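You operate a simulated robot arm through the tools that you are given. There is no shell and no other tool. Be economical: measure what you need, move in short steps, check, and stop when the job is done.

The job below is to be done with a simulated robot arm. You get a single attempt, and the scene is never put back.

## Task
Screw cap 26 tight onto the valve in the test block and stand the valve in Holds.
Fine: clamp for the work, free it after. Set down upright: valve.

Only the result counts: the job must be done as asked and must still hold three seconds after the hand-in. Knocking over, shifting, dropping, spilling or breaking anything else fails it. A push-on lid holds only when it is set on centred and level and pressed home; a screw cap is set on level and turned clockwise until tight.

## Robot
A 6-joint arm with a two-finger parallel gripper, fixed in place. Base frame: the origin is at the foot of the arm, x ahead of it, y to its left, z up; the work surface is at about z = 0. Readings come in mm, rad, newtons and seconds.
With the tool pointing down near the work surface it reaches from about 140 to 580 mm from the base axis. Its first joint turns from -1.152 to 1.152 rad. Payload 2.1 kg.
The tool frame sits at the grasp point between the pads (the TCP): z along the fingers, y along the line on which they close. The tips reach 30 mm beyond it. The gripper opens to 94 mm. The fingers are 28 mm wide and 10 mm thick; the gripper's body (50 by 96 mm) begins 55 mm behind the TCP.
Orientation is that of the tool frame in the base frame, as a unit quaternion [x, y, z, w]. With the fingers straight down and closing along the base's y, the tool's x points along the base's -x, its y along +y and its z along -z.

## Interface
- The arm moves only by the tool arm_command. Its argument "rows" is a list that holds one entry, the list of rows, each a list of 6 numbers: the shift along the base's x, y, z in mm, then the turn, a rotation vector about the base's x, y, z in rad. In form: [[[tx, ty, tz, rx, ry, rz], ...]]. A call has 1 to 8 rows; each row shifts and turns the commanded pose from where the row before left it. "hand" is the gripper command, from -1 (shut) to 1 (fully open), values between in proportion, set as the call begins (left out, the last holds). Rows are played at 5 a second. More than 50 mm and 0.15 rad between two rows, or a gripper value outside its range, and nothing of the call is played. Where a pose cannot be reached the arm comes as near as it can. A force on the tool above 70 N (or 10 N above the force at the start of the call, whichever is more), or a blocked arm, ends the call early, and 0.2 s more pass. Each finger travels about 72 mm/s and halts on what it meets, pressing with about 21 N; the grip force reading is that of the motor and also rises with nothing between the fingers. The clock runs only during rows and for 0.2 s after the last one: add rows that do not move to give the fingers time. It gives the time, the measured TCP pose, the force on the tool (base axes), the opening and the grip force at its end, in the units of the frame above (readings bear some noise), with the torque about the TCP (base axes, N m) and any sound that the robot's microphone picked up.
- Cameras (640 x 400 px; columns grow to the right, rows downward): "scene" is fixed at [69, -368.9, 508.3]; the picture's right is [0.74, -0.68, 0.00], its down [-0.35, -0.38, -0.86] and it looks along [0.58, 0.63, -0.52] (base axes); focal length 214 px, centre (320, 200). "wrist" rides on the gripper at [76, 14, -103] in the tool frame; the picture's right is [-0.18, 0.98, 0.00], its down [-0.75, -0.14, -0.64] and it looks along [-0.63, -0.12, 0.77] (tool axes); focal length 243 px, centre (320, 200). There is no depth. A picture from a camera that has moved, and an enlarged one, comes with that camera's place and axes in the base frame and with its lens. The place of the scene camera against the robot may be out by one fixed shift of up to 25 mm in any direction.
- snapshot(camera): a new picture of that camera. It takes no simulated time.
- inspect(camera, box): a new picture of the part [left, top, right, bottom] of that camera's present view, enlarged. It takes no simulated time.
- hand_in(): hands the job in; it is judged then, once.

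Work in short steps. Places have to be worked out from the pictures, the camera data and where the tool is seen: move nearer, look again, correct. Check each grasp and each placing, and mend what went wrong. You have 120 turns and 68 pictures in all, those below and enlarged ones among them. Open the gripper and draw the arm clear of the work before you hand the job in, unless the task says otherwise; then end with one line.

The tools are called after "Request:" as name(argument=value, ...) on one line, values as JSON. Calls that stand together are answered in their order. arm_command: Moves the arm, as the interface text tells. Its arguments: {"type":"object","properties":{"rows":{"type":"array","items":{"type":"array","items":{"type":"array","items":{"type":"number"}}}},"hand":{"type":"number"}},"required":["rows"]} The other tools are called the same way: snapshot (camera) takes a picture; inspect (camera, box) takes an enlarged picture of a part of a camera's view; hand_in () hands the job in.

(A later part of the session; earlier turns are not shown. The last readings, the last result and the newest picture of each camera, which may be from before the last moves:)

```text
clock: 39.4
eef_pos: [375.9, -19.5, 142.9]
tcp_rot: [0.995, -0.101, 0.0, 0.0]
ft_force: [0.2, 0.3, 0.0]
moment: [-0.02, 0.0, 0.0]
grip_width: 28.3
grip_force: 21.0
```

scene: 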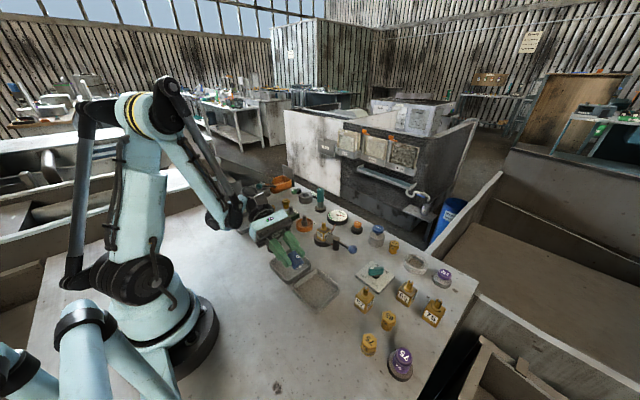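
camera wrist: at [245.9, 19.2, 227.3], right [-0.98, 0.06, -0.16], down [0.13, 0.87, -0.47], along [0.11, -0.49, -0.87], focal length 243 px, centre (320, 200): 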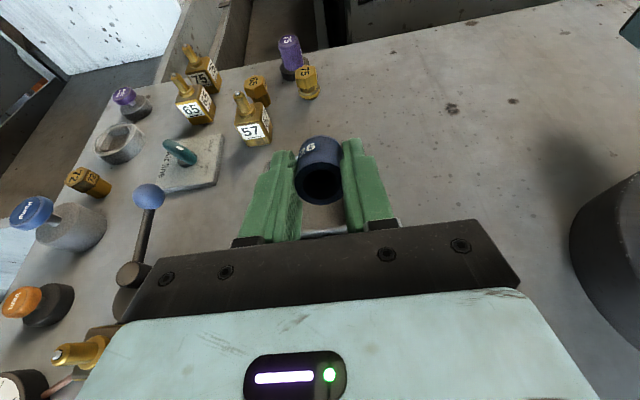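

Now I tilt the fingers outward by 60°, keeping height.

Request:
arm_command(rows=[[[-3, 0.5, -5, -0.0302, -0.147, 0], [-3, 0.5, -5, -0.0302, -0.147, 0], [-3, 0.5, -5, -0.0302, -0.147, 0], [-3, 0.5, -5, -0.0302, -0.147, 0], [-3, 0.5, -5, -0.0302, -0.147, 0], [-3, 0.5, -5, -0.0302, -0.147, 0], [-2, 0.5, -5, -0.0302, -0.147, 0]]])

Request:
snapshot(camera="wrist")

Request:
inspect(camera="scene", box=[240, 170, 390, 290])

```text
clock: 41.0
eef_pos: [355.9, -15.9, 118.1]
tcp_rot: [0.86, -0.086, 0.5, 0.051]
ft_force: [0.0, 0.8, -0.4]
moment: [0.02, 0.02, -0.01]
grip_width: 28.6
grip_force: 21.2
out of reach, approached as far as the arm can: row 7
```

```text
25 pictures are left
camera wrist: at [302.6, -19.3, 234.3], right [-0.29, -0.95, -0.16], down [-0.88, 0.32, -0.34], along [0.37, 0.04, -0.93], focal length 243 px, centre (320, 200)
```

wrist: 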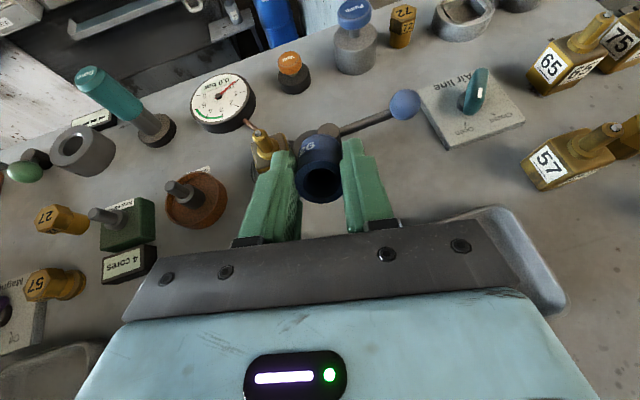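

```text
3.33 times, centred on (315, 230) of scene
camera zoom: at [69.0, -368.9, 508.3], right [0.74, -0.68, 0.0], down [-0.35, -0.38, -0.86], along [0.58, 0.63, -0.52], focal length 715 px, centre (337, 100)
```

zoom: 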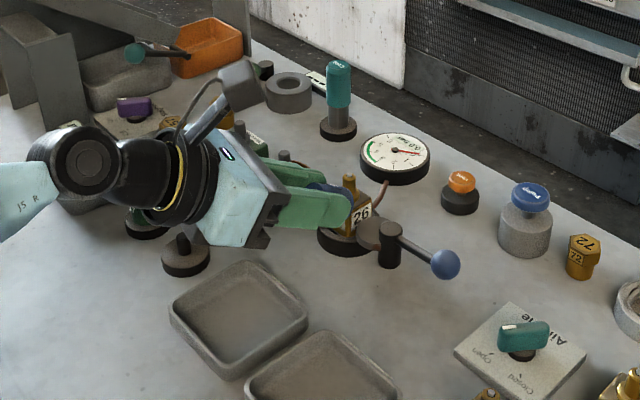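

The 60° tilt is reached, with a reach limit showing on height. I test how low it can go when moved slightly outward.

Request:
arm_command(rows=[[[8, -1, -12, 0, 0, 0], [8, -1, -12, 0, 0, 0], [0, 0, -12, 0, 0, 0]]])

```text
clock: 41.8
eef_pos: [375.9, -14.5, 113.6]
tcp_rot: [0.861, -0.087, 0.498, 0.05]
ft_force: [0.1, -0.3, -0.4]
moment: [-0.02, 0.01, 0.02]
grip_width: 28.2
grip_force: 21.2
out of reach, approached as far as the arm can: row 1, 2, 3
```

Outward tilt is reach-limited; a sideways tilt keeps the wrist farther out. I return to vertical, then use yaw≈π/2 with the fingers tilting toward -y at (360, -30).

Request:
arm_command(rows=[[[-1, -1, 5, 0.0302, 0.147, 0], [-1, -1, 5, 0.0302, 0.147, 0], [-1, -1, 5, 0.0302, 0.147, 0], [-1, -1, 5, 0.0302, 0.147, 0], [-1, -1, 5, 0.0302, 0.147, 0], [-1, -1, 5, 0.0302, 0.147, 0], [-1, -1, 0, 0.0302, 0.147, 0]]])

Request:
arm_command(rows=[[[-1, 0, 0, 0, 0, -0.15], [-1, 0, 0, 0, 0, -0.15], [-1, 0, 0, 0, 0, -0.15], [-1, 0, 0, 0, 0, -0.15], [-1, 0, 0, 0, 0, -0.15], [-1, 0, 0, 0, 0, -0.15], [-1, 0, 0, 0, 0, -0.15], [-1, 0, 0, 0, 0, -0.15]]])

Request:
arm_command(rows=[[[0, 0, 0, 0, 0, -0.15], [0, 0, 0, 0, 0, -0.02]]])

```text
clock: 43.4
eef_pos: [370.3, -24.4, 144.3]
tcp_rot: [0.995, -0.1, -0.002, 0.0]
ft_force: [-1.0, 0.1, 0.6]
moment: [0.0, -0.01, -0.02]
grip_width: 28.2
grip_force: 20.5
```

```text
clock: 45.2
eef_pos: [362.6, -24.7, 143.0]
tcp_rot: [0.764, -0.645, 0.0, 0.0]
ft_force: [-0.7, -0.1, -1.1]
moment: [-0.01, -0.02, 0.05]
grip_width: 28.3
grip_force: 20.6
```

```text
clock: 45.8
eef_pos: [363.4, -24.0, 143.5]
tcp_rot: [-0.707, 0.707, 0.0, 0.0]
ft_force: [0.4, -0.4, -0.5]
moment: [0.01, -0.01, 0.0]
grip_width: 28.3
grip_force: 21.1
```

Now the sideways tilt by 60° with some descent.

Request:
arm_command(rows=[[[0, 1, -6, -0.15, 0, 0], [0, 1, -6, -0.15, 0, 0], [0, 1, -6, -0.15, 0, 0], [0, 1, -6, -0.15, 0, 0], [0, 0, -6, -0.15, 0, 0], [0, 0, -6, -0.15, 0, 0], [0, 0, -6, -0.15, 0, 0]]])

Request:
arm_command(rows=[[[0, 0, -10, 0, 0, 0], [0, 0, -10, 0, 0, 0], [0, 0, -10, 0, 0, 0], [0, 0, -10, 0, 0, 0]]])

Request:
inspect(camera="scene", box=[240, 170, 390, 290])

```text
clock: 47.4
eef_pos: [361.4, -19.7, 101.9]
tcp_rot: [-0.611, 0.612, -0.355, -0.355]
ft_force: [-0.3, -0.1, 0.4]
moment: [0.02, -0.01, -0.02]
grip_width: 28.2
grip_force: 20.7
```

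```text
clock: 48.4
eef_pos: [360.8, -20.0, 60.0]
tcp_rot: [0.613, -0.612, 0.354, 0.354]
ft_force: [0.4, 0.3, -0.6]
moment: [-0.01, 0.02, 0.0]
grip_width: 28.1
grip_force: 20.8
```

```text
3.33 times, centred on (315, 230) of scene
camera zoom: at [69.0, -368.9, 508.3], right [0.74, -0.68, 0.0], down [-0.35, -0.38, -0.86], along [0.58, 0.63, -0.52], focal length 715 px, centre (337, 100)
```

zoom: 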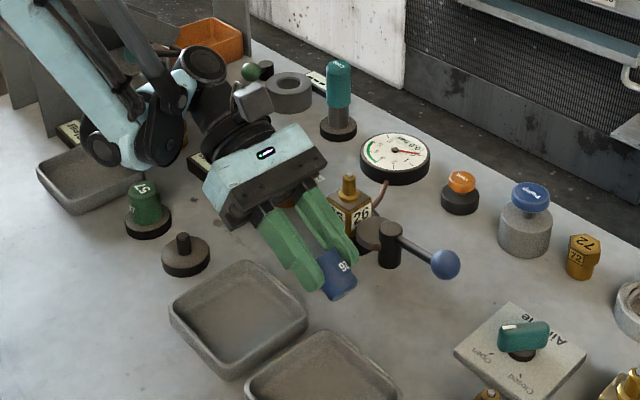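

It reaches well and the scene shows clear space. I lower to z≈35, where the cap edge should just meet the table.

Request:
arm_command(rows=[[[0, 0, -10, 0, 0, 0], [0, 0, -8, 0, 0, 0], [0, 0, -5, 0, 0, 0]]])

Request:
arm_command(rows=[[[0, 0, -2, 0, 0, 0], [0, 0, -1, 0, 0, 0]]])

Request:
inspect(camera="scene", box=[280, 210, 360, 270])

```text
clock: 49.2
eef_pos: [363.0, -20.3, 38.3]
tcp_rot: [-0.611, 0.612, -0.355, -0.355]
ft_force: [-0.1, 1.2, 5.9]
moment: [-0.12, -0.02, 0.02]
grip_width: 28.3
grip_force: 20.9
```

```text
clock: 49.8
eef_pos: [362.3, -23.1, 35.8]
tcp_rot: [0.612, -0.611, 0.356, 0.354]
ft_force: [2.9, -2.0, 15.3]
moment: [-0.53, -0.15, 0.16]
grip_width: 28.4
grip_force: 21.4
```

```text
6.67 times, centred on (320, 240) of scene
camera zoom: at [68.9, -368.9, 508.4], right [0.74, -0.68, 0.0], down [-0.35, -0.38, -0.86], along [0.58, 0.63, -0.52], focal length 1430 px, centre (320, -67)
```

zoom: 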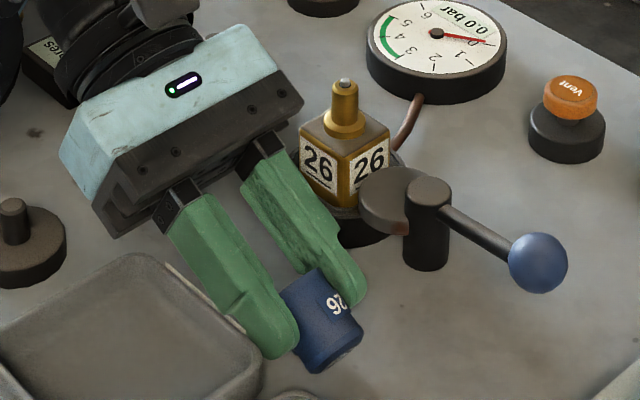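

The cap's lower edge is on the table. I open slightly so it settles onto its side between the fingers.

Request:
arm_command(rows=[[[0, 0, 1, 0, 0, 0], [0, 0, 0, 0, 0, 0], [0, 0, 0, 0, 0, 0]]], hand=-0.2)

Request:
inspect(camera="scene", box=[280, 210, 360, 270])

```text
clock: 50.6
eef_pos: [362.3, -21.8, 36.9]
tcp_rot: [0.613, -0.612, 0.354, 0.353]
ft_force: [8.1, -0.1, -7.1]
moment: [-0.03, -0.3, 0.02]
grip_width: 33.4
grip_force: 0.1
```

```text
6.67 times, centred on (320, 240) of scene
camera zoom: at [69.0, -368.9, 508.3], right [0.74, -0.68, 0.0], down [-0.35, -0.38, -0.86], along [0.58, 0.63, -0.52], focal length 1430 px, centre (320, -67)
```

zoom: 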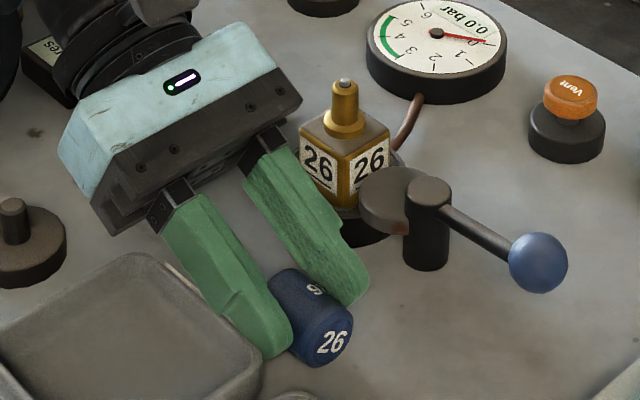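

The cap lies on its side, closed end toward -y. There's an 8 N x-force, likely the finger against the Leaks tray edge; I shift +x a little and lift straight out, then return upright.

Request:
arm_command(rows=[[[3, 0, 2, 0, 0, 0], [0, 0, 8, 0, 0, 0], [0, 0, 15, 0, 0, 0], [0, 0, 20, 0, 0, 0], [0, 0, 20, 0, 0, 0]]])

Request:
arm_command(rows=[[[0, 0, 5, 0.15, 0, 0], [0, 0, 5, 0.15, 0, 0], [0, 0, 5, 0.15, 0, 0], [0, 0, 5, 0.15, 0, 0], [0, 0, 5, 0.15, 0, 0], [0, 0, 5, 0.15, 0, 0], [0, 0, 5, 0.15, 0, 0], [0, 0, 0, 0, 0, 0]]], hand=0)

Request:
snapshot(camera="wrist")

Request:
inspect(camera="scene", box=[240, 170, 390, 290])

```text
clock: 51.8
eef_pos: [367.4, -20.2, 101.9]
tcp_rot: [-0.612, 0.613, -0.354, -0.354]
ft_force: [0.3, 0.2, 0.0]
moment: [-0.02, -0.02, 0.03]
grip_width: 37.4
grip_force: 0.0
```

```text
clock: 53.6
eef_pos: [365.5, -20.4, 135.7]
tcp_rot: [0.707, -0.707, 0.0, -0.001]
ft_force: [-0.2, 0.0, 0.9]
moment: [-0.01, -0.02, 0.02]
grip_width: 46.8
grip_force: 0.0
```

```text
20 pictures are left
camera wrist: at [349.8, -97.0, 239.0], right [-0.98, 0.18, 0.0], down [0.14, 0.75, 0.64], along [0.12, 0.63, -0.77], focal length 243 px, centre (320, 200)
```

wrist: 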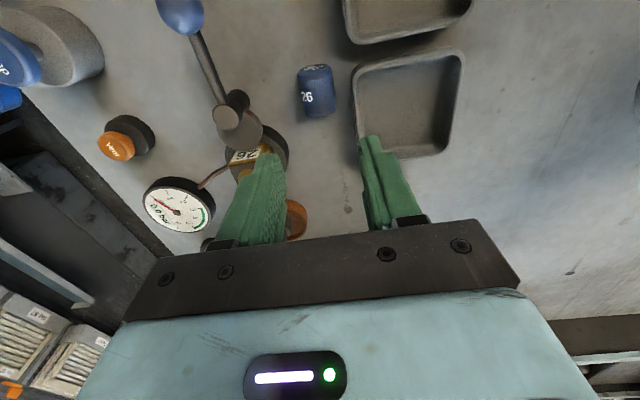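

```text
3.33 times, centred on (315, 230) of scene
camera zoom: at [69.0, -368.9, 508.3], right [0.74, -0.68, 0.0], down [-0.35, -0.38, -0.86], along [0.58, 0.63, -0.52], focal length 715 px, centre (337, 100)
```

zoom: 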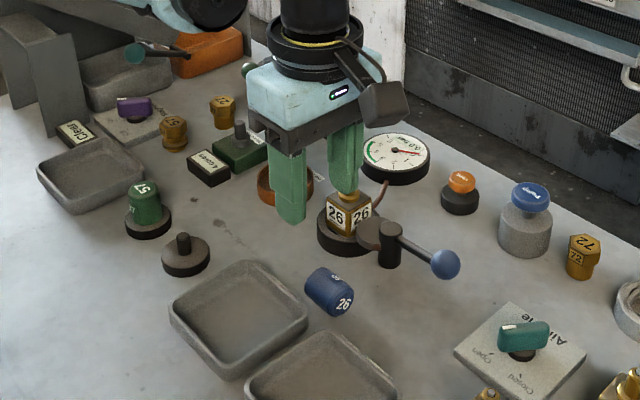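

The cap lies at about (365, -35), axis along y; the Leaks tray didn't move. The gap to the tray is narrow, so I use a 38 mm opening and come down in stages.

Request:
arm_command(rows=[[[0.5, -5, -20, 0, 0, 0], [0.5, -5, -20, 0, 0, 0], [0.5, -5, -20, 0, 0, 0], [0, 0, 0, 0, 0, 0]]], hand=-0.19)

Request:
inspect(camera="wrist", box=[220, 90, 420, 250])

```text
clock: 54.6
eef_pos: [366.1, -33.8, 73.3]
tcp_rot: [0.708, -0.707, 0.0, 0.001]
ft_force: [-0.2, -0.8, -0.4]
moment: [-0.01, -0.01, -0.03]
grip_width: 38.4
grip_force: 0.0
```

```text
2.50 times, centred on (320, 170) of wrist
camera zoom: at [350.6, -110.5, 177.3], right [-0.98, 0.18, 0.0], down [0.14, 0.75, 0.64], along [0.12, 0.63, -0.77], focal length 606 px, centre (320, 275)
```

zoom: 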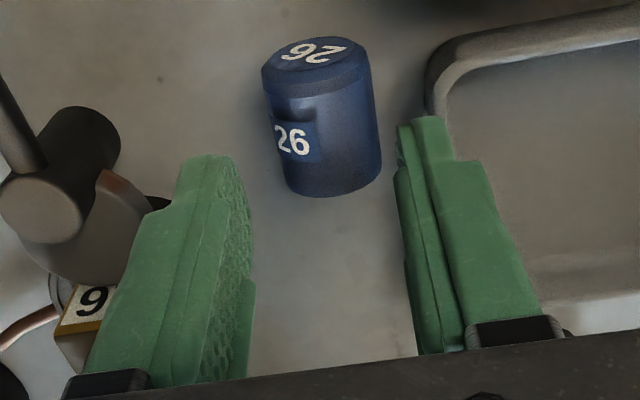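

The cap is centred between the fingers. I descend to z≈33 with 1 mm more distance to the tray.

Request:
arm_command(rows=[[[1, -1, -15, 0, 0, 0], [0, 0, -13, 0, 0, 0], [0, 0, -10, 0, 0, 0], [0, 0, 0, 0, 0, 0]]])

Request:
arm_command(rows=[[[0, 0, 0, 0, 0, 0], [0, 0, 0, 0, 0, 0], [0, 0, 0, 0, 0, 0]]], hand=-1)

Request:
inspect(camera="wrist", box=[220, 90, 420, 250])

```text
clock: 55.6
eef_pos: [368.9, -38.0, 38.1]
tcp_rot: [-0.707, 0.707, 0.0, 0.001]
ft_force: [1.0, -0.1, 0.2]
moment: [-0.01, 0.01, 0.0]
grip_width: 38.0
grip_force: 0.1
```

```text
clock: 56.4
eef_pos: [367.8, -36.4, 38.1]
tcp_rot: [0.707, -0.707, 0.001, 0.0]
ft_force: [0.3, 0.0, 0.1]
moment: [-0.02, 0.0, 0.0]
grip_width: 28.9
grip_force: 20.8
```

```text
2.50 times, centred on (320, 170) of wrist
camera zoom: at [352.0, -113.3, 140.9], right [-0.98, 0.18, 0.0], down [0.14, 0.75, 0.64], along [0.12, 0.63, -0.77], focal length 606 px, centre (320, 275)
```

zoom: 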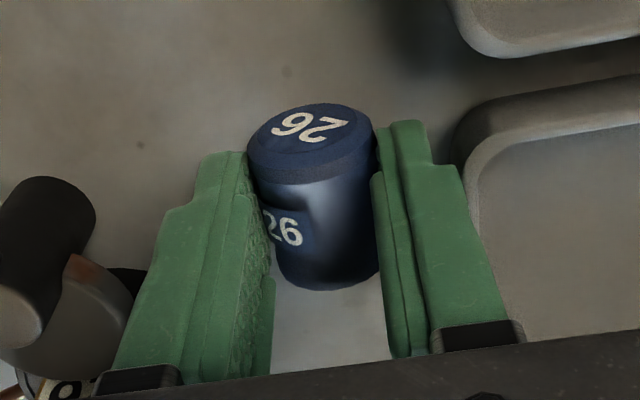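

Gripped at 28.9 mm. I lift slowly and tilt the fingers toward -y again by ~65°.

Request:
arm_command(rows=[[[0, 0, 5, 0, 0, 0], [0, 0, 8, 0, 0, 0], [0, 0, 10, 0, 0, 0], [0, 0, 10, 0, 0, 0], [0, 0, 10, 0, 0, 0], [0, 0, 10, 0, 0, 0]]])

Request:
arm_command(rows=[[[0, 2, 0, -0.14, 0, 0], [0, 2, 0, -0.14, 0, 0], [0, 2, 0, -0.14, 0, 0], [0, 2, 0, -0.14, 0, 0], [0, 2, 0, -0.14, 0, 0], [0, 2, 0, -0.14, 0, 0], [0, 2, 0, -0.14, 0, 0], [0, 2, 0, -0.15, 0, 0]]])

Request:
inspect(camera="scene", box=[280, 190, 360, 270])

```text
clock: 57.8
eef_pos: [366.4, -36.3, 91.7]
tcp_rot: [-0.707, 0.707, 0.001, 0.0]
ft_force: [-0.5, 0.5, 0.1]
moment: [0.04, 0.02, 0.02]
grip_width: 28.5
grip_force: 20.9
```

```text
clock: 59.6
eef_pos: [368.9, -21.4, 91.3]
tcp_rot: [-0.596, 0.597, -0.38, -0.38]
ft_force: [1.0, 0.2, 0.6]
moment: [0.02, 0.02, -0.02]
grip_width: 28.7
grip_force: 21.0
```

```text
5.00 times, centred on (320, 230) of scene
camera zoom: at [69.0, -368.9, 508.3], right [0.74, -0.68, 0.0], down [-0.35, -0.38, -0.86], along [0.58, 0.63, -0.52], focal length 1072 px, centre (320, 50)
```

zoom: 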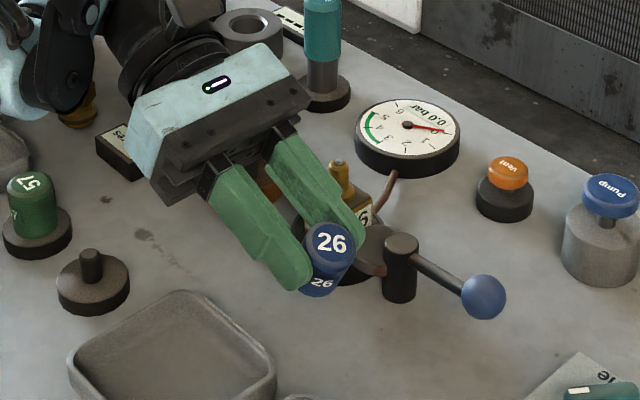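

The cap is upright with a ~25° lean. I lower it to the table slowly.

Request:
arm_command(rows=[[[-1, 0, -12, 0, 0, 0], [-1, 0, -12, 0, 0, 0], [0, 0, -12, 0, 0, 0], [0, 0, -8, 0, 0, 0], [0, 0, -6, 0, 0, 0]]])

Request:
arm_command(rows=[[[0, 0, -3, 0, 0, 0]]])

```text
clock: 60.8
eef_pos: [366.3, -21.2, 39.7]
tcp_rot: [-0.597, 0.597, -0.378, -0.379]
ft_force: [-0.3, -0.1, 0.2]
moment: [0.0, 0.01, -0.04]
grip_width: 28.6
grip_force: 21.6
```

```text
clock: 61.2
eef_pos: [367.4, -21.8, 38.5]
tcp_rot: [0.598, -0.597, 0.379, 0.378]
ft_force: [0.0, -0.2, -0.6]
moment: [-0.01, 0.01, -0.01]
grip_width: 28.7
grip_force: 21.0
```

No contact yet; I go on down in small steps until it touches.

Request:
arm_command(rows=[[[0, 0, -2, 0, 0, 0], [0, 0, -1.5, 0, 0, 0]]])

Request:
arm_command(rows=[[[0, 0, -1.5, 0, 0, 0]]])

```text
clock: 61.8
eef_pos: [366.6, -21.2, 34.6]
tcp_rot: [0.597, -0.596, 0.38, 0.378]
ft_force: [1.8, 0.4, 3.7]
moment: [-0.06, -0.03, 0.03]
grip_width: 28.7
grip_force: 21.1
```

```text
clock: 62.2
eef_pos: [367.6, -21.3, 34.4]
tcp_rot: [-0.596, 0.596, -0.381, -0.379]
ft_force: [3.1, 4.6, 18.2]
moment: [-0.37, -0.1, 0.08]
grip_width: 28.7
grip_force: 20.7
```

It touches with 18 N. I ease off a little and open to 36 mm so it settles upright.

Request:
arm_command(rows=[[[0, 0, 1, 0, 0, 0], [0, 0, 0, 0, 0, 0], [0, 0, 0, 0, 0, 0]]], hand=-0.28)

Request:
inspect(camera="scene", box=[280, 210, 360, 270])

```text
clock: 63.0
eef_pos: [366.2, -20.7, 33.3]
tcp_rot: [0.597, -0.597, 0.378, 0.378]
ft_force: [2.1, -0.5, -2.3]
moment: [0.0, -0.08, -0.02]
grip_width: 32.5
grip_force: 0.0
```

```text
6.67 times, centred on (320, 240) of scene
camera zoom: at [69.0, -368.9, 508.3], right [0.74, -0.68, 0.0], down [-0.35, -0.38, -0.86], along [0.58, 0.63, -0.52], focal length 1430 px, centre (320, -67)
```

zoom: 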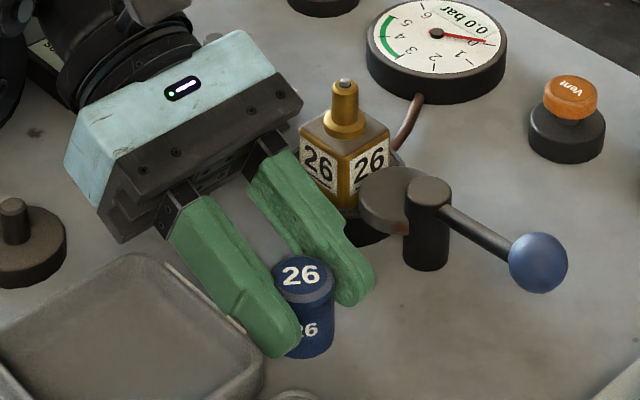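

The cap now stands upright. I lift straight up out of it, then bring the tool vertical and preset the yaw for screwing.

Request:
arm_command(rows=[[[0.5, 0, 3, 0, 0, 0], [0, 0, 8, 0, 0, 0], [0, 0, 20, 0, 0, 0], [0, 0, 30, 0, 0, 0], [0, 0, 30, 0, 0, 0]]])

Request:
arm_command(rows=[[[0, -3, 0, 0.14, 0, 0], [0, -3, 0, 0.14, 0, 0], [0, -3, 0, 0.14, 0, 0], [0, -3, 0, 0.14, 0, 0], [0, -3, 0, 0.14, 0, 0], [0, -3, 0, 0.14, 0, 0], [0, -2, 0, 0.14, 0, 0], [0, -2, 0, 0.15, 0, 0]]], hand=0)

Request:
inspect(camera="wrist", box=[220, 50, 420, 210])

```text
clock: 64.2
eef_pos: [369.4, -18.5, 128.2]
tcp_rot: [0.598, -0.597, 0.379, 0.378]
ft_force: [0.1, -0.4, 0.8]
moment: [-0.01, -0.01, 0.02]
grip_width: 34.0
grip_force: 0.0
```

```text
clock: 66.0
eef_pos: [366.3, -41.8, 124.8]
tcp_rot: [-0.707, 0.707, 0.001, 0.001]
ft_force: [-0.6, 0.0, 0.1]
moment: [0.03, -0.01, 0.02]
grip_width: 47.1
grip_force: 0.0
```

```text
2.50 times, centred on (320, 130) of wrist
camera zoom: at [351.0, -118.7, 228.2], right [-0.98, 0.18, 0.0], down [0.14, 0.75, 0.64], along [0.12, 0.63, -0.77], focal length 606 px, centre (320, 375)
```

zoom: 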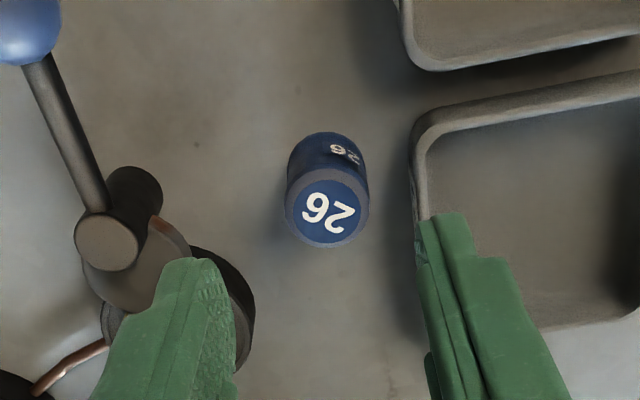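

The cap stands at about (365.6, -33). I turn the tool to yaw≈2.77 above it, for the longest clockwise stroke, and check.

Request:
arm_command(rows=[[[0, 1, -3, 0, 0, 0.15], [0, 1, -3, 0, 0, 0.15], [0, 1, -3, 0, 0, 0.15], [0, 1, -3, 0, 0, 0.15], [0, 1, -3, 0, 0, 0.15], [0, 1, -3, 0, 0, 0.15], [0, 1, -3, 0, 0, 0.15], [-0.5, 1.5, -3, 0, 0, 0.15]]])

Request:
inspect(camera="wrist", box=[220, 50, 420, 210])

```text
clock: 67.8
eef_pos: [366.4, -34.3, 102.3]
tcp_rot: [0.983, -0.184, 0.001, 0.0]
ft_force: [0.1, -0.4, 0.1]
moment: [-0.01, -0.05, -0.02]
grip_width: 47.0
grip_force: 0.0
```

```text
2.50 times, centred on (320, 130) of wrist
camera zoom: at [431.2, -75.7, 204.4], right [-0.53, -0.85, 0.0], down [-0.65, 0.4, 0.64], along [-0.55, 0.34, -0.77], focal length 606 px, centre (320, 375)
```

zoom: 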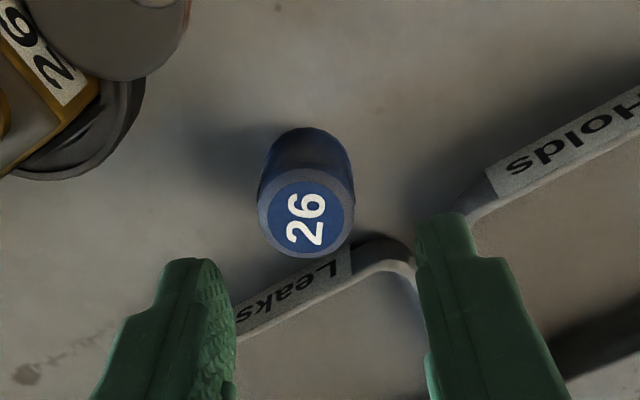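

The cap is ~4 mm off along the closing line; I correct and descend to z≈37, then close.

Request:
arm_command(rows=[[[1.8, 2.8, -15, 0, 0, 0], [0, 0, -20, 0, 0, 0], [0, 0, -18, 0, 0, 0], [0, 0, -12, 0, 0, 0], [0, 0, 0, 0, 0, 0]]])

Request:
inspect(camera="wrist", box=[220, 90, 420, 250])

```text
clock: 69.0
eef_pos: [368.4, -31.2, 37.1]
tcp_rot: [0.983, -0.184, 0.0, 0.0]
ft_force: [0.0, 0.0, 0.4]
moment: [0.03, -0.04, 0.02]
grip_width: 47.0
grip_force: 0.0
```

```text
2.50 times, centred on (320, 170) of wrist
camera zoom: at [433.5, -71.8, 140.3], right [-0.53, -0.85, 0.0], down [-0.65, 0.4, 0.64], along [-0.55, 0.34, -0.77], focal length 606 px, centre (320, 275)
```

zoom: 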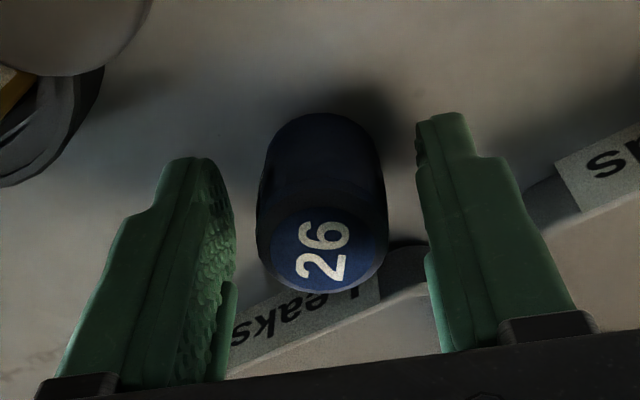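

Centred within 1 mm. I close and lift slowly.

Request:
arm_command(rows=[[[0, 0, 0, 0, 0, 0], [0, 0, 0, 0, 0, 0], [0, 0, 0, 0, 0, 0], [0, 0, 0, 0, 0, 0]]], hand=-1)

Request:
arm_command(rows=[[[0, 0, 4, 0, 0, 0], [0, 0, 6, 0, 0, 0], [0, 0, 8, 0, 0, 0], [0, 0, 10, 0, 0, 0], [0, 0, 12, 0, 0, 0], [0, 0, 14, 0, 0, 0], [0, 0, 14, 0, 0, 0], [0, 0, 12, 0, 0, 0]]])

Request:
inspect(camera="wrist", box=[120, 50, 440, 250])

```text
clock: 70.0
eef_pos: [368.2, -31.7, 38.0]
tcp_rot: [0.983, -0.185, 0.0, 0.0]
ft_force: [-0.2, 0.6, -0.3]
moment: [0.0, -0.02, 0.01]
grip_width: 28.5
grip_force: 20.9
```

```text
clock: 71.8
eef_pos: [368.9, -32.0, 116.5]
tcp_rot: [0.983, -0.185, 0.0, 0.0]
ft_force: [0.1, -0.1, 0.2]
moment: [-0.02, -0.01, 0.03]
grip_width: 28.6
grip_force: 20.6
```

```text
2.00 times, centred on (280, 150) of wrist
camera zoom: at [433.5, -73.2, 220.0], right [-0.53, -0.85, 0.0], down [-0.65, 0.4, 0.64], along [-0.55, 0.34, -0.77], focal length 485 px, centre (400, 300)
```

zoom: 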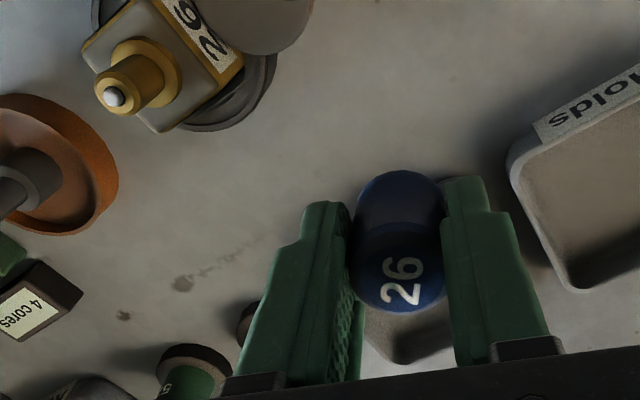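

The cap is held upright. Stud estimate is (439, 19.5). I move over it at z≈165 to measure the offset directly.

Request:
arm_command(rows=[[[10, 6, 10, 0, 0, 0], [13, 10, 10, 0, 0, 0], [14, 11, 10, 0, 0, 0], [14, 11, 10, 0, 0, 0], [12, 9, 9, 0, 0, 0], [7, 5, 0, 0, 0, 0], [0, 0, 0, 0, 0, 0]]])

Request:
inspect(camera="wrist", box=[240, 80, 400, 220])

```text
clock: 73.4
eef_pos: [436.9, 19.5, 166.2]
tcp_rot: [0.983, -0.185, 0.0, 0.0]
ft_force: [0.6, -0.9, -0.7]
moment: [-0.01, -0.01, -0.01]
grip_width: 28.6
grip_force: 20.6
```

```text
2.86 times, centred on (320, 150) of wrist
camera zoom: at [501.3, -21.2, 268.9], right [-0.53, -0.85, 0.0], down [-0.65, 0.4, 0.64], along [-0.55, 0.34, -0.77], focal length 693 px, centre (320, 343)
```

zoom: 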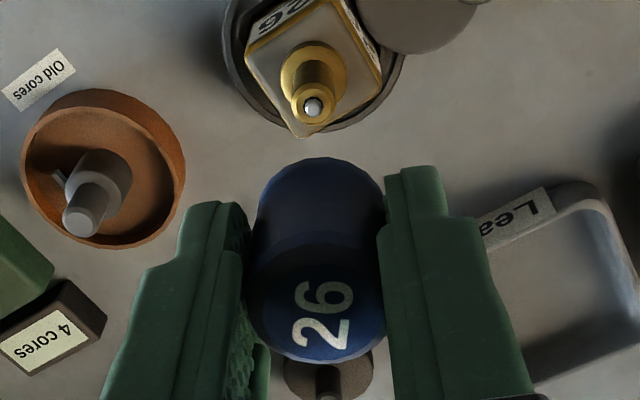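

The stud shows ~3.5 mm toward +x of the cap axis. I shift by that and descend to just above the stud, checking from the scene camera.

Request:
arm_command(rows=[[[3.4, 0.1, -10, 0, 0, 0], [0, 0, -15, 0, 0, 0], [0, 0, -15, 0, 0, 0], [0, 0, 0, 0, 0, 0]]])

Request:
inspect(camera="scene", box=[290, 180, 360, 250])

```text
clock: 74.4
eef_pos: [442.3, 21.7, 126.3]
tcp_rot: [0.983, -0.185, 0.0, 0.0]
ft_force: [0.1, -0.2, -1.3]
moment: [0.02, 0.02, -0.01]
grip_width: 28.5
grip_force: 20.9
```

```text
5.71 times, centred on (325, 215) of scene
camera zoom: at [69.0, -368.9, 508.3], right [0.74, -0.68, 0.0], down [-0.35, -0.38, -0.86], along [0.58, 0.63, -0.52], focal length 1226 px, centre (291, 114)
```

zoom: 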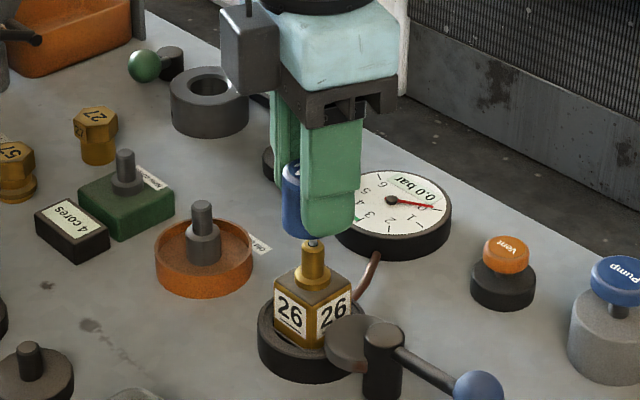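

The scene view shows the cap nearly over the stud, maybe 1–2 mm toward +y/-x. I take one more still reading to average the pose noise.

Request:
arm_command(rows=[[[0, 0, 0, 0, 0, 0]]])

Request:
arm_command(rows=[[[0, 0, 0, 0, 0, 0]]])

```text
clock: 74.8
eef_pos: [440.4, 22.7, 126.5]
tcp_rot: [0.983, -0.185, -0.001, 0.0]
ft_force: [-0.9, 0.3, -0.4]
moment: [0.05, 0.0, -0.01]
grip_width: 28.4
grip_force: 20.8
```

```text
clock: 75.2
eef_pos: [441.0, 20.9, 126.6]
tcp_rot: [0.983, -0.185, 0.0, 0.0]
ft_force: [-1.1, 0.0, 0.0]
moment: [0.03, 0.03, 0.03]
grip_width: 28.2
grip_force: 21.3
```

I nudge (0.5, -0.7) and descend in small steps, watching the forces.

Request:
arm_command(rows=[[[0.5, -0.7, -6, 0, 0, 0], [0, 0, -5, 0, 0, 0], [0, 0, -4, 0, 0, 0]]])

Request:
arm_command(rows=[[[0, 0, -4, 0, 0, 0], [0, 0, -3, 0, 0, 0]]])

```text
clock: 76.0
eef_pos: [441.9, 19.5, 109.8]
tcp_rot: [0.983, -0.185, -0.001, 0.001]
ft_force: [-0.8, -0.9, 0.5]
moment: [0.0, 0.0, 0.02]
grip_width: 28.6
grip_force: 20.7
```

```text
clock: 76.6
eef_pos: [442.7, 19.0, 103.4]
tcp_rot: [0.983, -0.184, -0.001, 0.0]
ft_force: [0.4, 0.3, 0.2]
moment: [0.01, 0.0, -0.01]
grip_width: 28.3
grip_force: 20.8
```

No contact with the cap bottom at ~66, so the stud tip is inside. I continue down.

Request:
arm_command(rows=[[[0, 0, -2, 0, 0, 0], [0, 0, -2, 0, 0, 0]]])

Request:
arm_command(rows=[[[0, 0, -2, 0, 0, 0], [0, 0, -2, 0, 0, 0]]])

```text
clock: 77.2
eef_pos: [441.5, 17.9, 99.4]
tcp_rot: [0.983, -0.185, 0.001, 0.0]
ft_force: [0.1, 0.3, 0.1]
moment: [-0.03, 0.02, -0.02]
grip_width: 28.5
grip_force: 20.8
```

```text
clock: 77.8
eef_pos: [440.9, 19.7, 96.1]
tcp_rot: [0.983, -0.185, 0.0, 0.001]
ft_force: [-0.8, -0.8, -0.6]
moment: [-0.03, 0.01, -0.03]
grip_width: 28.6
grip_force: 20.7
```

Still free; on down.

Request:
arm_command(rows=[[[0, 0, -2, 0, 0, 0]]])

Request:
arm_command(rows=[[[0, 0, -2, 0, 0, 0]]])

Request:
arm_command(rows=[[[0, 0, -1.5, 0, 0, 0]]])

```text
clock: 78.2
eef_pos: [442.6, 20.5, 93.3]
tcp_rot: [0.983, -0.185, 0.0, -0.001]
ft_force: [0.0, -0.4, 0.1]
moment: [-0.02, -0.04, -0.01]
grip_width: 28.6
grip_force: 21.1
```

```text
clock: 78.6
eef_pos: [443.4, 20.0, 90.7]
tcp_rot: [0.983, -0.184, 0.001, -0.001]
ft_force: [-0.3, 2.7, 21.1]
moment: [-0.06, 0.03, 0.01]
grip_width: 28.8
grip_force: 20.7
```

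```text
clock: 79.0
eef_pos: [442.4, 20.9, 90.1]
tcp_rot: [0.983, -0.184, 0.0, -0.001]
ft_force: [1.1, 5.1, 20.0]
moment: [0.06, -0.01, 0.03]
grip_width: 28.8
grip_force: 20.5
```

Contact at z≈91 with 20 N down: the cap sits on the thread. I start turning clockwise and watch torque.

Request:
arm_command(rows=[[[0, 0, 0, 0, 0, -0.15], [0, 0, 0, 0, 0, -0.15], [0, 0, 0, 0, 0, -0.15], [0, 0, 0, 0, 0, -0.15]]])

Request:
inspect(camera="scene", box=[290, 180, 360, 250])

```text
clock: 80.0
eef_pos: [441.0, 18.6, 89.6]
tcp_rot: [0.883, -0.469, 0.001, 0.002]
ft_force: [1.7, -10.0, 7.4]
moment: [-0.38, -0.04, -0.01]
grip_width: 28.7
grip_force: 21.1
```

```text
5.71 times, centred on (325, 215) of scene
camera zoom: at [68.9, -368.9, 508.3], right [0.74, -0.68, 0.0], down [-0.35, -0.38, -0.86], along [0.58, 0.63, -0.52], focal length 1226 px, centre (291, 114)
```

zoom: 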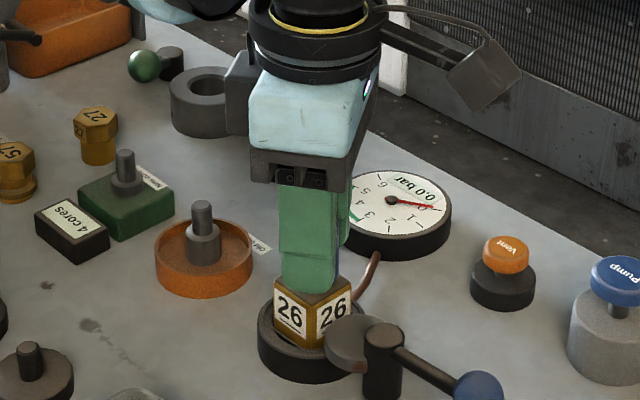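

The cap is down around the stud and the downward force fell from 20 to 7 N as it turned, so the thread seems to draw it. A -10 N side force suggests shifting slightly -y; I keep turning.

Request:
arm_command(rows=[[[0, -0.6, -0.2, 0, 0, -0.15], [0, 0, -0.2, 0, 0, -0.15], [0, 0, -0.2, 0, 0, -0.15], [0, 0, -0.2, 0, 0, -0.15], [0, 0, -0.2, 0, 0, -0.15], [0, 0, -0.2, 0, 0, -0.15]]])

```text
clock: 81.4
eef_pos: [441.4, 20.4, 88.5]
tcp_rot: [-0.593, 0.805, 0.003, -0.002]
ft_force: [-22.7, -1.6, -1.2]
moment: [-0.01, 0.41, 0.2]
grip_width: 29.0
grip_force: 21.4
```

Turning goes on with a growing -x side force; I shift -x by 0.8 mm and continue.

Request:
arm_command(rows=[[[-0.8, 0, -0.3, 0, 0, -0.1], [0, 0, -0.2, 0, 0, -0.15], [0, 0, -0.2, 0, 0, -0.15], [0, 0, -0.2, 0, 0, -0.15]]])

```text
clock: 82.4
eef_pos: [441.2, 19.2, 88.1]
tcp_rot: [-0.354, 0.935, 0.0, 0.0]
ft_force: [-12.4, 6.0, 5.4]
moment: [0.19, 0.31, 0.23]
grip_width: 28.9
grip_force: 21.0
```

Torque about z is 0.23 N m and rising slightly. I continue with a small centring shift.

Request:
arm_command(rows=[[[-0.5, 0.3, -0.2, 0, 0, -0.12], [0, 0, -0.1, 0, 0, -0.15], [0, 0, -0.1, 0, 0, -0.15], [0, 0, -0.1, 0, 0, -0.15]]])

```text
clock: 83.4
eef_pos: [440.4, 20.2, 86.9]
tcp_rot: [-0.073, 0.997, 0.0, 0.001]
ft_force: [0.7, 2.0, 2.0]
moment: [0.05, -0.03, 0.22]
grip_width: 29.0
grip_force: 20.9
```

Side forces are gone, torque steady at 0.22. I turn further and then check whether the cap turns with the fingers.

Request:
arm_command(rows=[[[0, 0, -0.1, 0, 0, -0.15], [0, 0, -0.1, 0, 0, -0.15], [0, 0, -0.1, 0, 0, -0.15], [0, 0, -0.1, 0, 0, -0.15], [0, 0, -0.1, 0, 0, -0.15], [0, 0, -0.1, 0, 0, -0.15]]])

Request:
inspect(camera="wrist", box=[240, 100, 400, 240])

```text
clock: 84.8
eef_pos: [440.3, 19.0, 85.4]
tcp_rot: [0.367, 0.93, 0.0, 0.0]
ft_force: [2.7, 5.3, -2.2]
moment: [0.17, -0.09, 0.26]
grip_width: 28.9
grip_force: 20.7
```

```text
2.86 times, centred on (320, 170) of wrist
camera zoom: at [393.5, 81.4, 189.3], right [0.81, 0.59, 0.0], down [0.45, -0.62, 0.64], along [0.38, -0.52, -0.77], focal length 693 px, centre (320, 286)
```

zoom: 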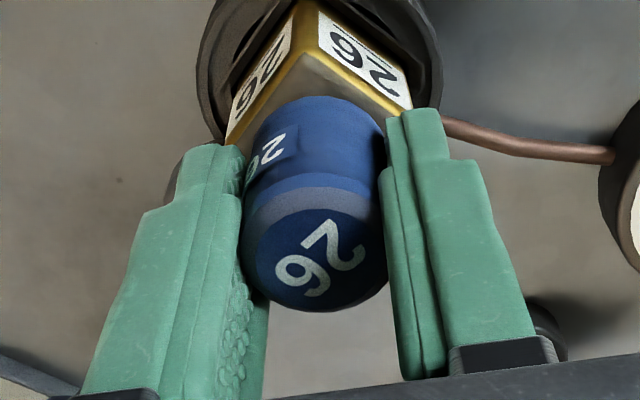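

The cap turned about 75° clockwise freely, then the torque rose to ~0.22 and the fingers slipped round it, with its skirt down at the block. I do one more stroke to confirm it no longer turns.

Request:
arm_command(rows=[[[0, 0, 0, 0, 0, -0.15], [0, 0, 0, 0, 0, -0.15], [0, 0, 0, 0, 0, -0.15], [0, 0, 0, 0, 0, -0.15], [0, 0, 0, 0, 0, -0.15], [0, 0, 0, 0, 0, -0.15], [0, 0, 0, 0, 0, -0.15], [0, 0, 0, 0, 0, -0.15]]])

Request:
inspect(camera="wrist", box=[240, 100, 400, 240])

```text
clock: 86.6
eef_pos: [439.3, 18.5, 86.8]
tcp_rot: [0.828, 0.561, -0.001, 0.0]
ft_force: [-5.6, -1.4, -2.7]
moment: [-0.05, 0.12, 0.35]
grip_width: 28.6
grip_force: 20.7
```

```text
2.86 times, centred on (320, 170) of wrist
camera zoom: at [480.3, 84.5, 188.9], right [0.85, -0.53, 0.0], down [-0.41, -0.65, 0.64], along [-0.35, -0.54, -0.77], focal length 693 px, centre (320, 286)
```

zoom: 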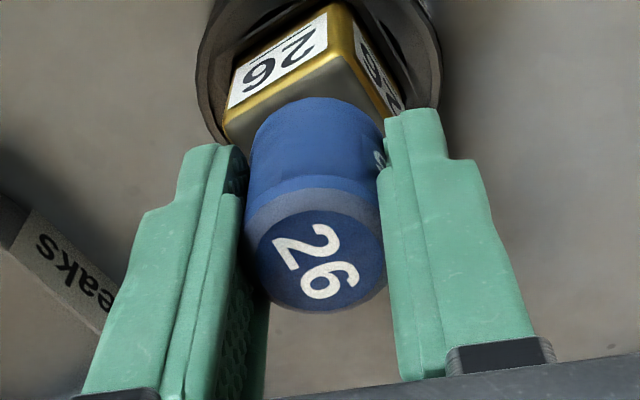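

The label turned back by the whole stroke relative to the fingers at 0.35 N m, so the cap is tight. I release, rise, and go over to the lever ball at about (439, -108).

Request:
arm_command(rows=[[[0, 0, 0, 0, 0, 0], [0, 0, 0, 0, 0, 0], [0, 0, 5, 0, 0, 0], [0, 0, 20, 0, 0, 0], [0, 0, 30, 0, 0, 0], [0, 0, 20, 0, 0, 0]]], hand=0.05)

Request:
arm_command(rows=[[[0, -22, 0, 0, 0, 0.06], [0, -22, 0, 0, 0, 0.06], [0, -22, 0, 0, 0, 0.06], [0, -22, 0, 0, 0, 0.06], [0, -22, 0, 0, 0, 0.06], [0, -17, 0, 0, 0, 0.05], [0, 0, 0, 0, 0, 0]]])

Request:
snapshot(camera="wrist")

```text
clock: 88.0
eef_pos: [439.7, 19.1, 164.2]
tcp_rot: [0.827, 0.563, 0.0, 0.001]
ft_force: [0.3, -0.5, 0.4]
moment: [0.01, -0.03, 0.0]
grip_width: 49.4
grip_force: 0.1
```

```text
clock: 89.6
eef_pos: [440.6, -108.1, 161.8]
tcp_rot: [0.716, 0.698, 0.0, 0.0]
ft_force: [-0.7, 0.5, -1.0]
moment: [-0.02, -0.01, -0.03]
grip_width: 49.4
grip_force: 0.1
```

```text
5 pictures are left
camera wrist: at [456.0, -32.8, 264.6], right [0.98, -0.21, 0.0], down [-0.16, -0.75, 0.64], along [-0.13, -0.63, -0.77], focal length 243 px, centre (320, 200)
```

wrist: 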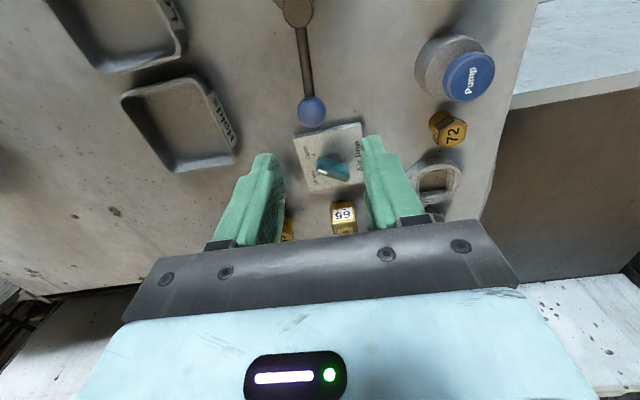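

The ball is at about (434, -107). I lower over it and close to a loose cage.

Request:
arm_command(rows=[[[-6, 1, -30, 0, 0, 0], [0, 0, -30, 0, 0, 0], [0, 0, -25, 0, 0, 0], [0, 0, -25, 0, 0, 0], [0, 0, 0, 0, 0, 0]]])

Request:
arm_command(rows=[[[0, 0, 0, 0, 0, 0], [0, 0, 0, 0, 0, 0], [0, 0, 0, 0, 0, 0]]], hand=-0.34)

```text
clock: 90.8
eef_pos: [436.1, -107.4, 51.6]
tcp_rot: [0.716, 0.698, 0.0, 0.0]
ft_force: [-0.3, 0.3, 0.5]
moment: [0.01, -0.02, -0.02]
grip_width: 49.4
grip_force: 0.2
```

```text
clock: 91.6
eef_pos: [437.4, -107.0, 52.9]
tcp_rot: [0.716, 0.698, 0.0, 0.0]
ft_force: [-0.4, -0.3, 0.1]
moment: [-0.01, -0.04, -0.03]
grip_width: 31.5
grip_force: 0.2
```

Caged at 31 mm. I swing the lever back clockwise in two parts.

Request:
arm_command(rows=[[[-11, 1.3, 0, 0, 0, -0.12], [-10, 2.8, 0, 0, 0, -0.12], [-9.5, 4.1, 0, 0, 0, -0.12], [-8.3, 5.4, 0, 0, 0, -0.12], [-7.5, 6.5, 0, 0, 0, -0.12]]])

Request:
arm_command(rows=[[[-6.6, 7.5, 0, 0, 0, -0.12], [-5.4, 8.3, 0, 0, 0, -0.12], [-4.1, 9, 0, 0, 0, -0.12], [-2.8, 9.5, 0, 0, 0, -0.12], [-1.4, 9.7, 0, 0, 0, -0.12]]])

```text
clock: 92.8
eef_pos: [389.0, -87.8, 52.3]
tcp_rot: [0.891, 0.453, 0.0, 0.0]
ft_force: [0.2, -0.4, 0.5]
moment: [-0.02, 0.0, 0.0]
grip_width: 31.2
grip_force: 0.1
```

```text
clock: 94.0
eef_pos: [369.0, -42.5, 51.9]
tcp_rot: [0.985, 0.17, 0.0, 0.0]
ft_force: [0.1, -0.1, 0.0]
moment: [-0.02, -0.03, -0.01]
grip_width: 31.6
grip_force: 0.3
```

The lever should be back at its start. I open, rise, and move above the valve with the fingers closing along x.

Request:
arm_command(rows=[[[0, 0, 0, 0, 0, 0], [0, 0, 30, 0, 0, 0], [0, 0, 40, 0, 0, 0], [0, 0, 40, 0, 0, 0], [0, 0, 0, 0, 0, 0]]], hand=0.1)

Request:
arm_command(rows=[[[9, 8, 0, 0, 0, 0.15], [9, 8, 0, 0, 0, 0.15], [9, 8, 0, 0, 0, 0.15], [9, 8, 0, 0, 0, 0.15], [9, 8, 0, 0, 0, 0.15], [9, 8, 0, 0, 0, 0.15], [9, 7, 0, 0, 0, 0.15], [8, 7, 0, 0, 0, 0.175]]])

Request:
snapshot(camera="wrist")

```text
clock: 95.2
eef_pos: [369.2, -41.3, 161.6]
tcp_rot: [0.985, 0.171, 0.0, 0.0]
ft_force: [0.2, -0.3, 0.7]
moment: [-0.01, -0.02, -0.01]
grip_width: 51.8
grip_force: 0.1
```

```text
refused: row 8 steps farther than a row can; nothing moved
```

```text
4 pictures are left
camera wrist: at [445.2, -29.4, 263.7], right [0.16, -0.99, 0.0], down [-0.76, -0.12, 0.64], along [-0.63, -0.1, -0.77], focal length 243 px, centre (320, 200)
```

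wrist: 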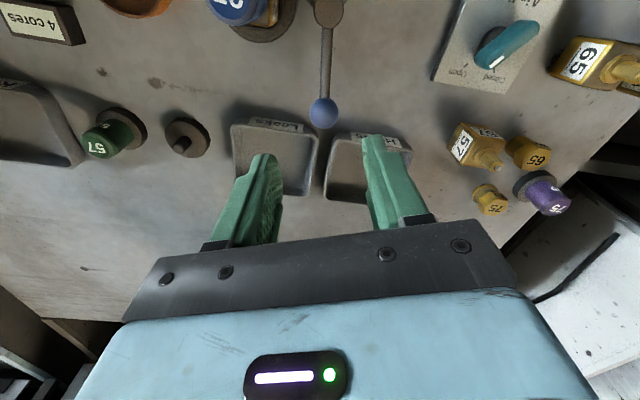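

Lever is back in place. Row 8 turned too far, so I resend that move within limits.

Request:
arm_command(rows=[[[9, 8, 0, 0, 0, 0.15], [9, 8, 0, 0, 0, 0.15], [9, 8, 0, 0, 0, 0.15], [9, 8, 0, 0, 0, 0.15], [9, 8, 0, 0, 0, 0.15], [9, 8, 0, 0, 0, 0.15], [9, 7, 0, 0, 0, 0.15], [8, 6, 0, 0, 0, 0.149]]])

Request:
arm_command(rows=[[[0, 0, 0, 0, 0, 0.027], [0, 0, 0, 0, 0, 0], [0, 0, 0, 0, 0, 0]]])

Request:
inspect(camera="wrist", box=[220, 70, 420, 220])

```text
clock: 97.0
eef_pos: [438.0, 20.6, 159.6]
tcp_rot: [0.715, 0.699, 0.0, -0.001]
ft_force: [-0.6, 0.9, -0.2]
moment: [-0.02, 0.03, 0.01]
grip_width: 51.7
grip_force: 0.0
```

```text
clock: 97.8
eef_pos: [438.7, 19.8, 160.7]
tcp_rot: [0.708, 0.707, 0.0, -0.001]
ft_force: [-0.1, -0.4, 0.3]
moment: [-0.02, -0.04, 0.02]
grip_width: 51.8
grip_force: 0.0
```

```text
2.67 times, centred on (320, 145) of wrist
camera zoom: at [452.0, 95.3, 263.3], right [0.98, -0.19, 0.0], down [-0.14, -0.75, 0.64], along [-0.12, -0.63, -0.77], focal length 647 px, centre (320, 347)
```

zoom: 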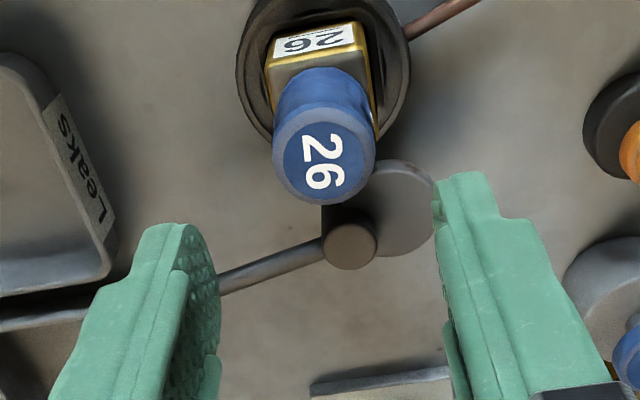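

The cap sits straight on the valve and the block is square to the axes, centre about (439.5, 20.5). I narrow to 40 mm and descend to z≈59, offset a little -y to stay off the copper pipe.

Request:
arm_command(rows=[[[0.8, -5, -20, 0, 0, 0], [0, 0, -25, 0, 0, 0], [0, 0, -20, 0, 0, 0], [0, 0, -15, 0, 0, 0], [0, 0, -12, 0, 0, 0]]], hand=-0.14)

Request:
arm_command(rows=[[[0, 0, -5, 0, 0, 0], [0, 0, -4, 0, 0, 0]]])

```text
clock: 99.0
eef_pos: [439.6, 15.7, 71.1]
tcp_rot: [0.708, 0.707, 0.0, 0.0]
ft_force: [0.4, 0.1, 0.7]
moment: [-0.03, -0.01, 0.0]
grip_width: 40.6
grip_force: 0.0
```

```text
clock: 99.6
eef_pos: [438.8, 15.1, 61.2]
tcp_rot: [0.708, 0.706, 0.001, 0.0]
ft_force: [0.1, -0.3, -0.7]
moment: [0.01, 0.02, 0.01]
grip_width: 40.6
grip_force: 0.0
```

No contact. I go 3 mm lower and close on the block.

Request:
arm_command(rows=[[[0, 0, -3, 0, 0, 0], [0, 0, 0, 0, 0, 0]]])

Request:
arm_command(rows=[[[0, 0, 0, 0, 0, 0], [0, 0, 0, 0, 0, 0], [0, 0, 0, 0, 0, 0], [0, 0, 0, 0, 0, 0]]], hand=-1)

```text
clock: 100.2
eef_pos: [438.4, 13.8, 58.5]
tcp_rot: [0.707, 0.707, -0.001, 0.0]
ft_force: [-0.4, -0.1, -0.2]
moment: [0.0, 0.0, -0.01]
grip_width: 40.1
grip_force: 0.1
```

```text
clock: 101.2
eef_pos: [439.4, 13.5, 58.8]
tcp_rot: [0.708, 0.706, 0.0, 0.0]
ft_force: [5.1, -0.4, -0.1]
moment: [-0.02, -0.3, 0.06]
grip_width: 33.7
grip_force: 20.8
```

Gripped at 33.7 mm (block width). I lift slowly straight up.

Request:
arm_command(rows=[[[0, 0, 3, 0, 0, 0], [0, 0, 3, 0, 0, 0], [0, 0, 4, 0, 0, 0]]])

Request:
arm_command(rows=[[[0, 0, 5, 0, 0, 0], [0, 0, 6, 0, 0, 0], [0, 0, 8, 0, 0, 0], [0, 0, 10, 0, 0, 0], [0, 0, 10, 0, 0, 0], [0, 0, 10, 0, 0, 0], [0, 0, 6, 0, 0, 0]]])

Request:
inspect(camera="scene", box=[270, 170, 370, 270])

```text
clock: 102.0
eef_pos: [439.2, 15.5, 67.6]
tcp_rot: [0.708, 0.707, 0.0, 0.0]
ft_force: [0.0, 0.2, -2.7]
moment: [0.0, 0.01, 0.0]
grip_width: 33.6
grip_force: 21.5
```

```text
clock: 103.6
eef_pos: [439.2, 13.6, 122.9]
tcp_rot: [0.708, 0.707, 0.0, 0.0]
ft_force: [0.1, -0.5, -3.5]
moment: [-0.02, 0.0, -0.01]
grip_width: 33.8
grip_force: 21.1
```

```text
4.00 times, centred on (320, 220) of scene
camera zoom: at [69.0, -368.9, 508.3], right [0.74, -0.68, 0.0], down [-0.35, -0.38, -0.86], along [0.58, 0.63, -0.52], focal length 858 px, centre (320, 120)
```

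zoom: 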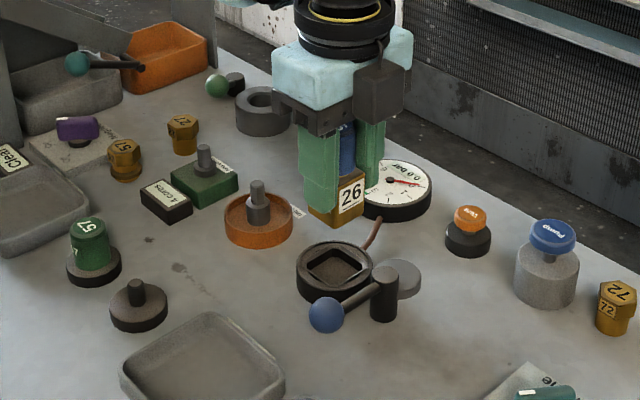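

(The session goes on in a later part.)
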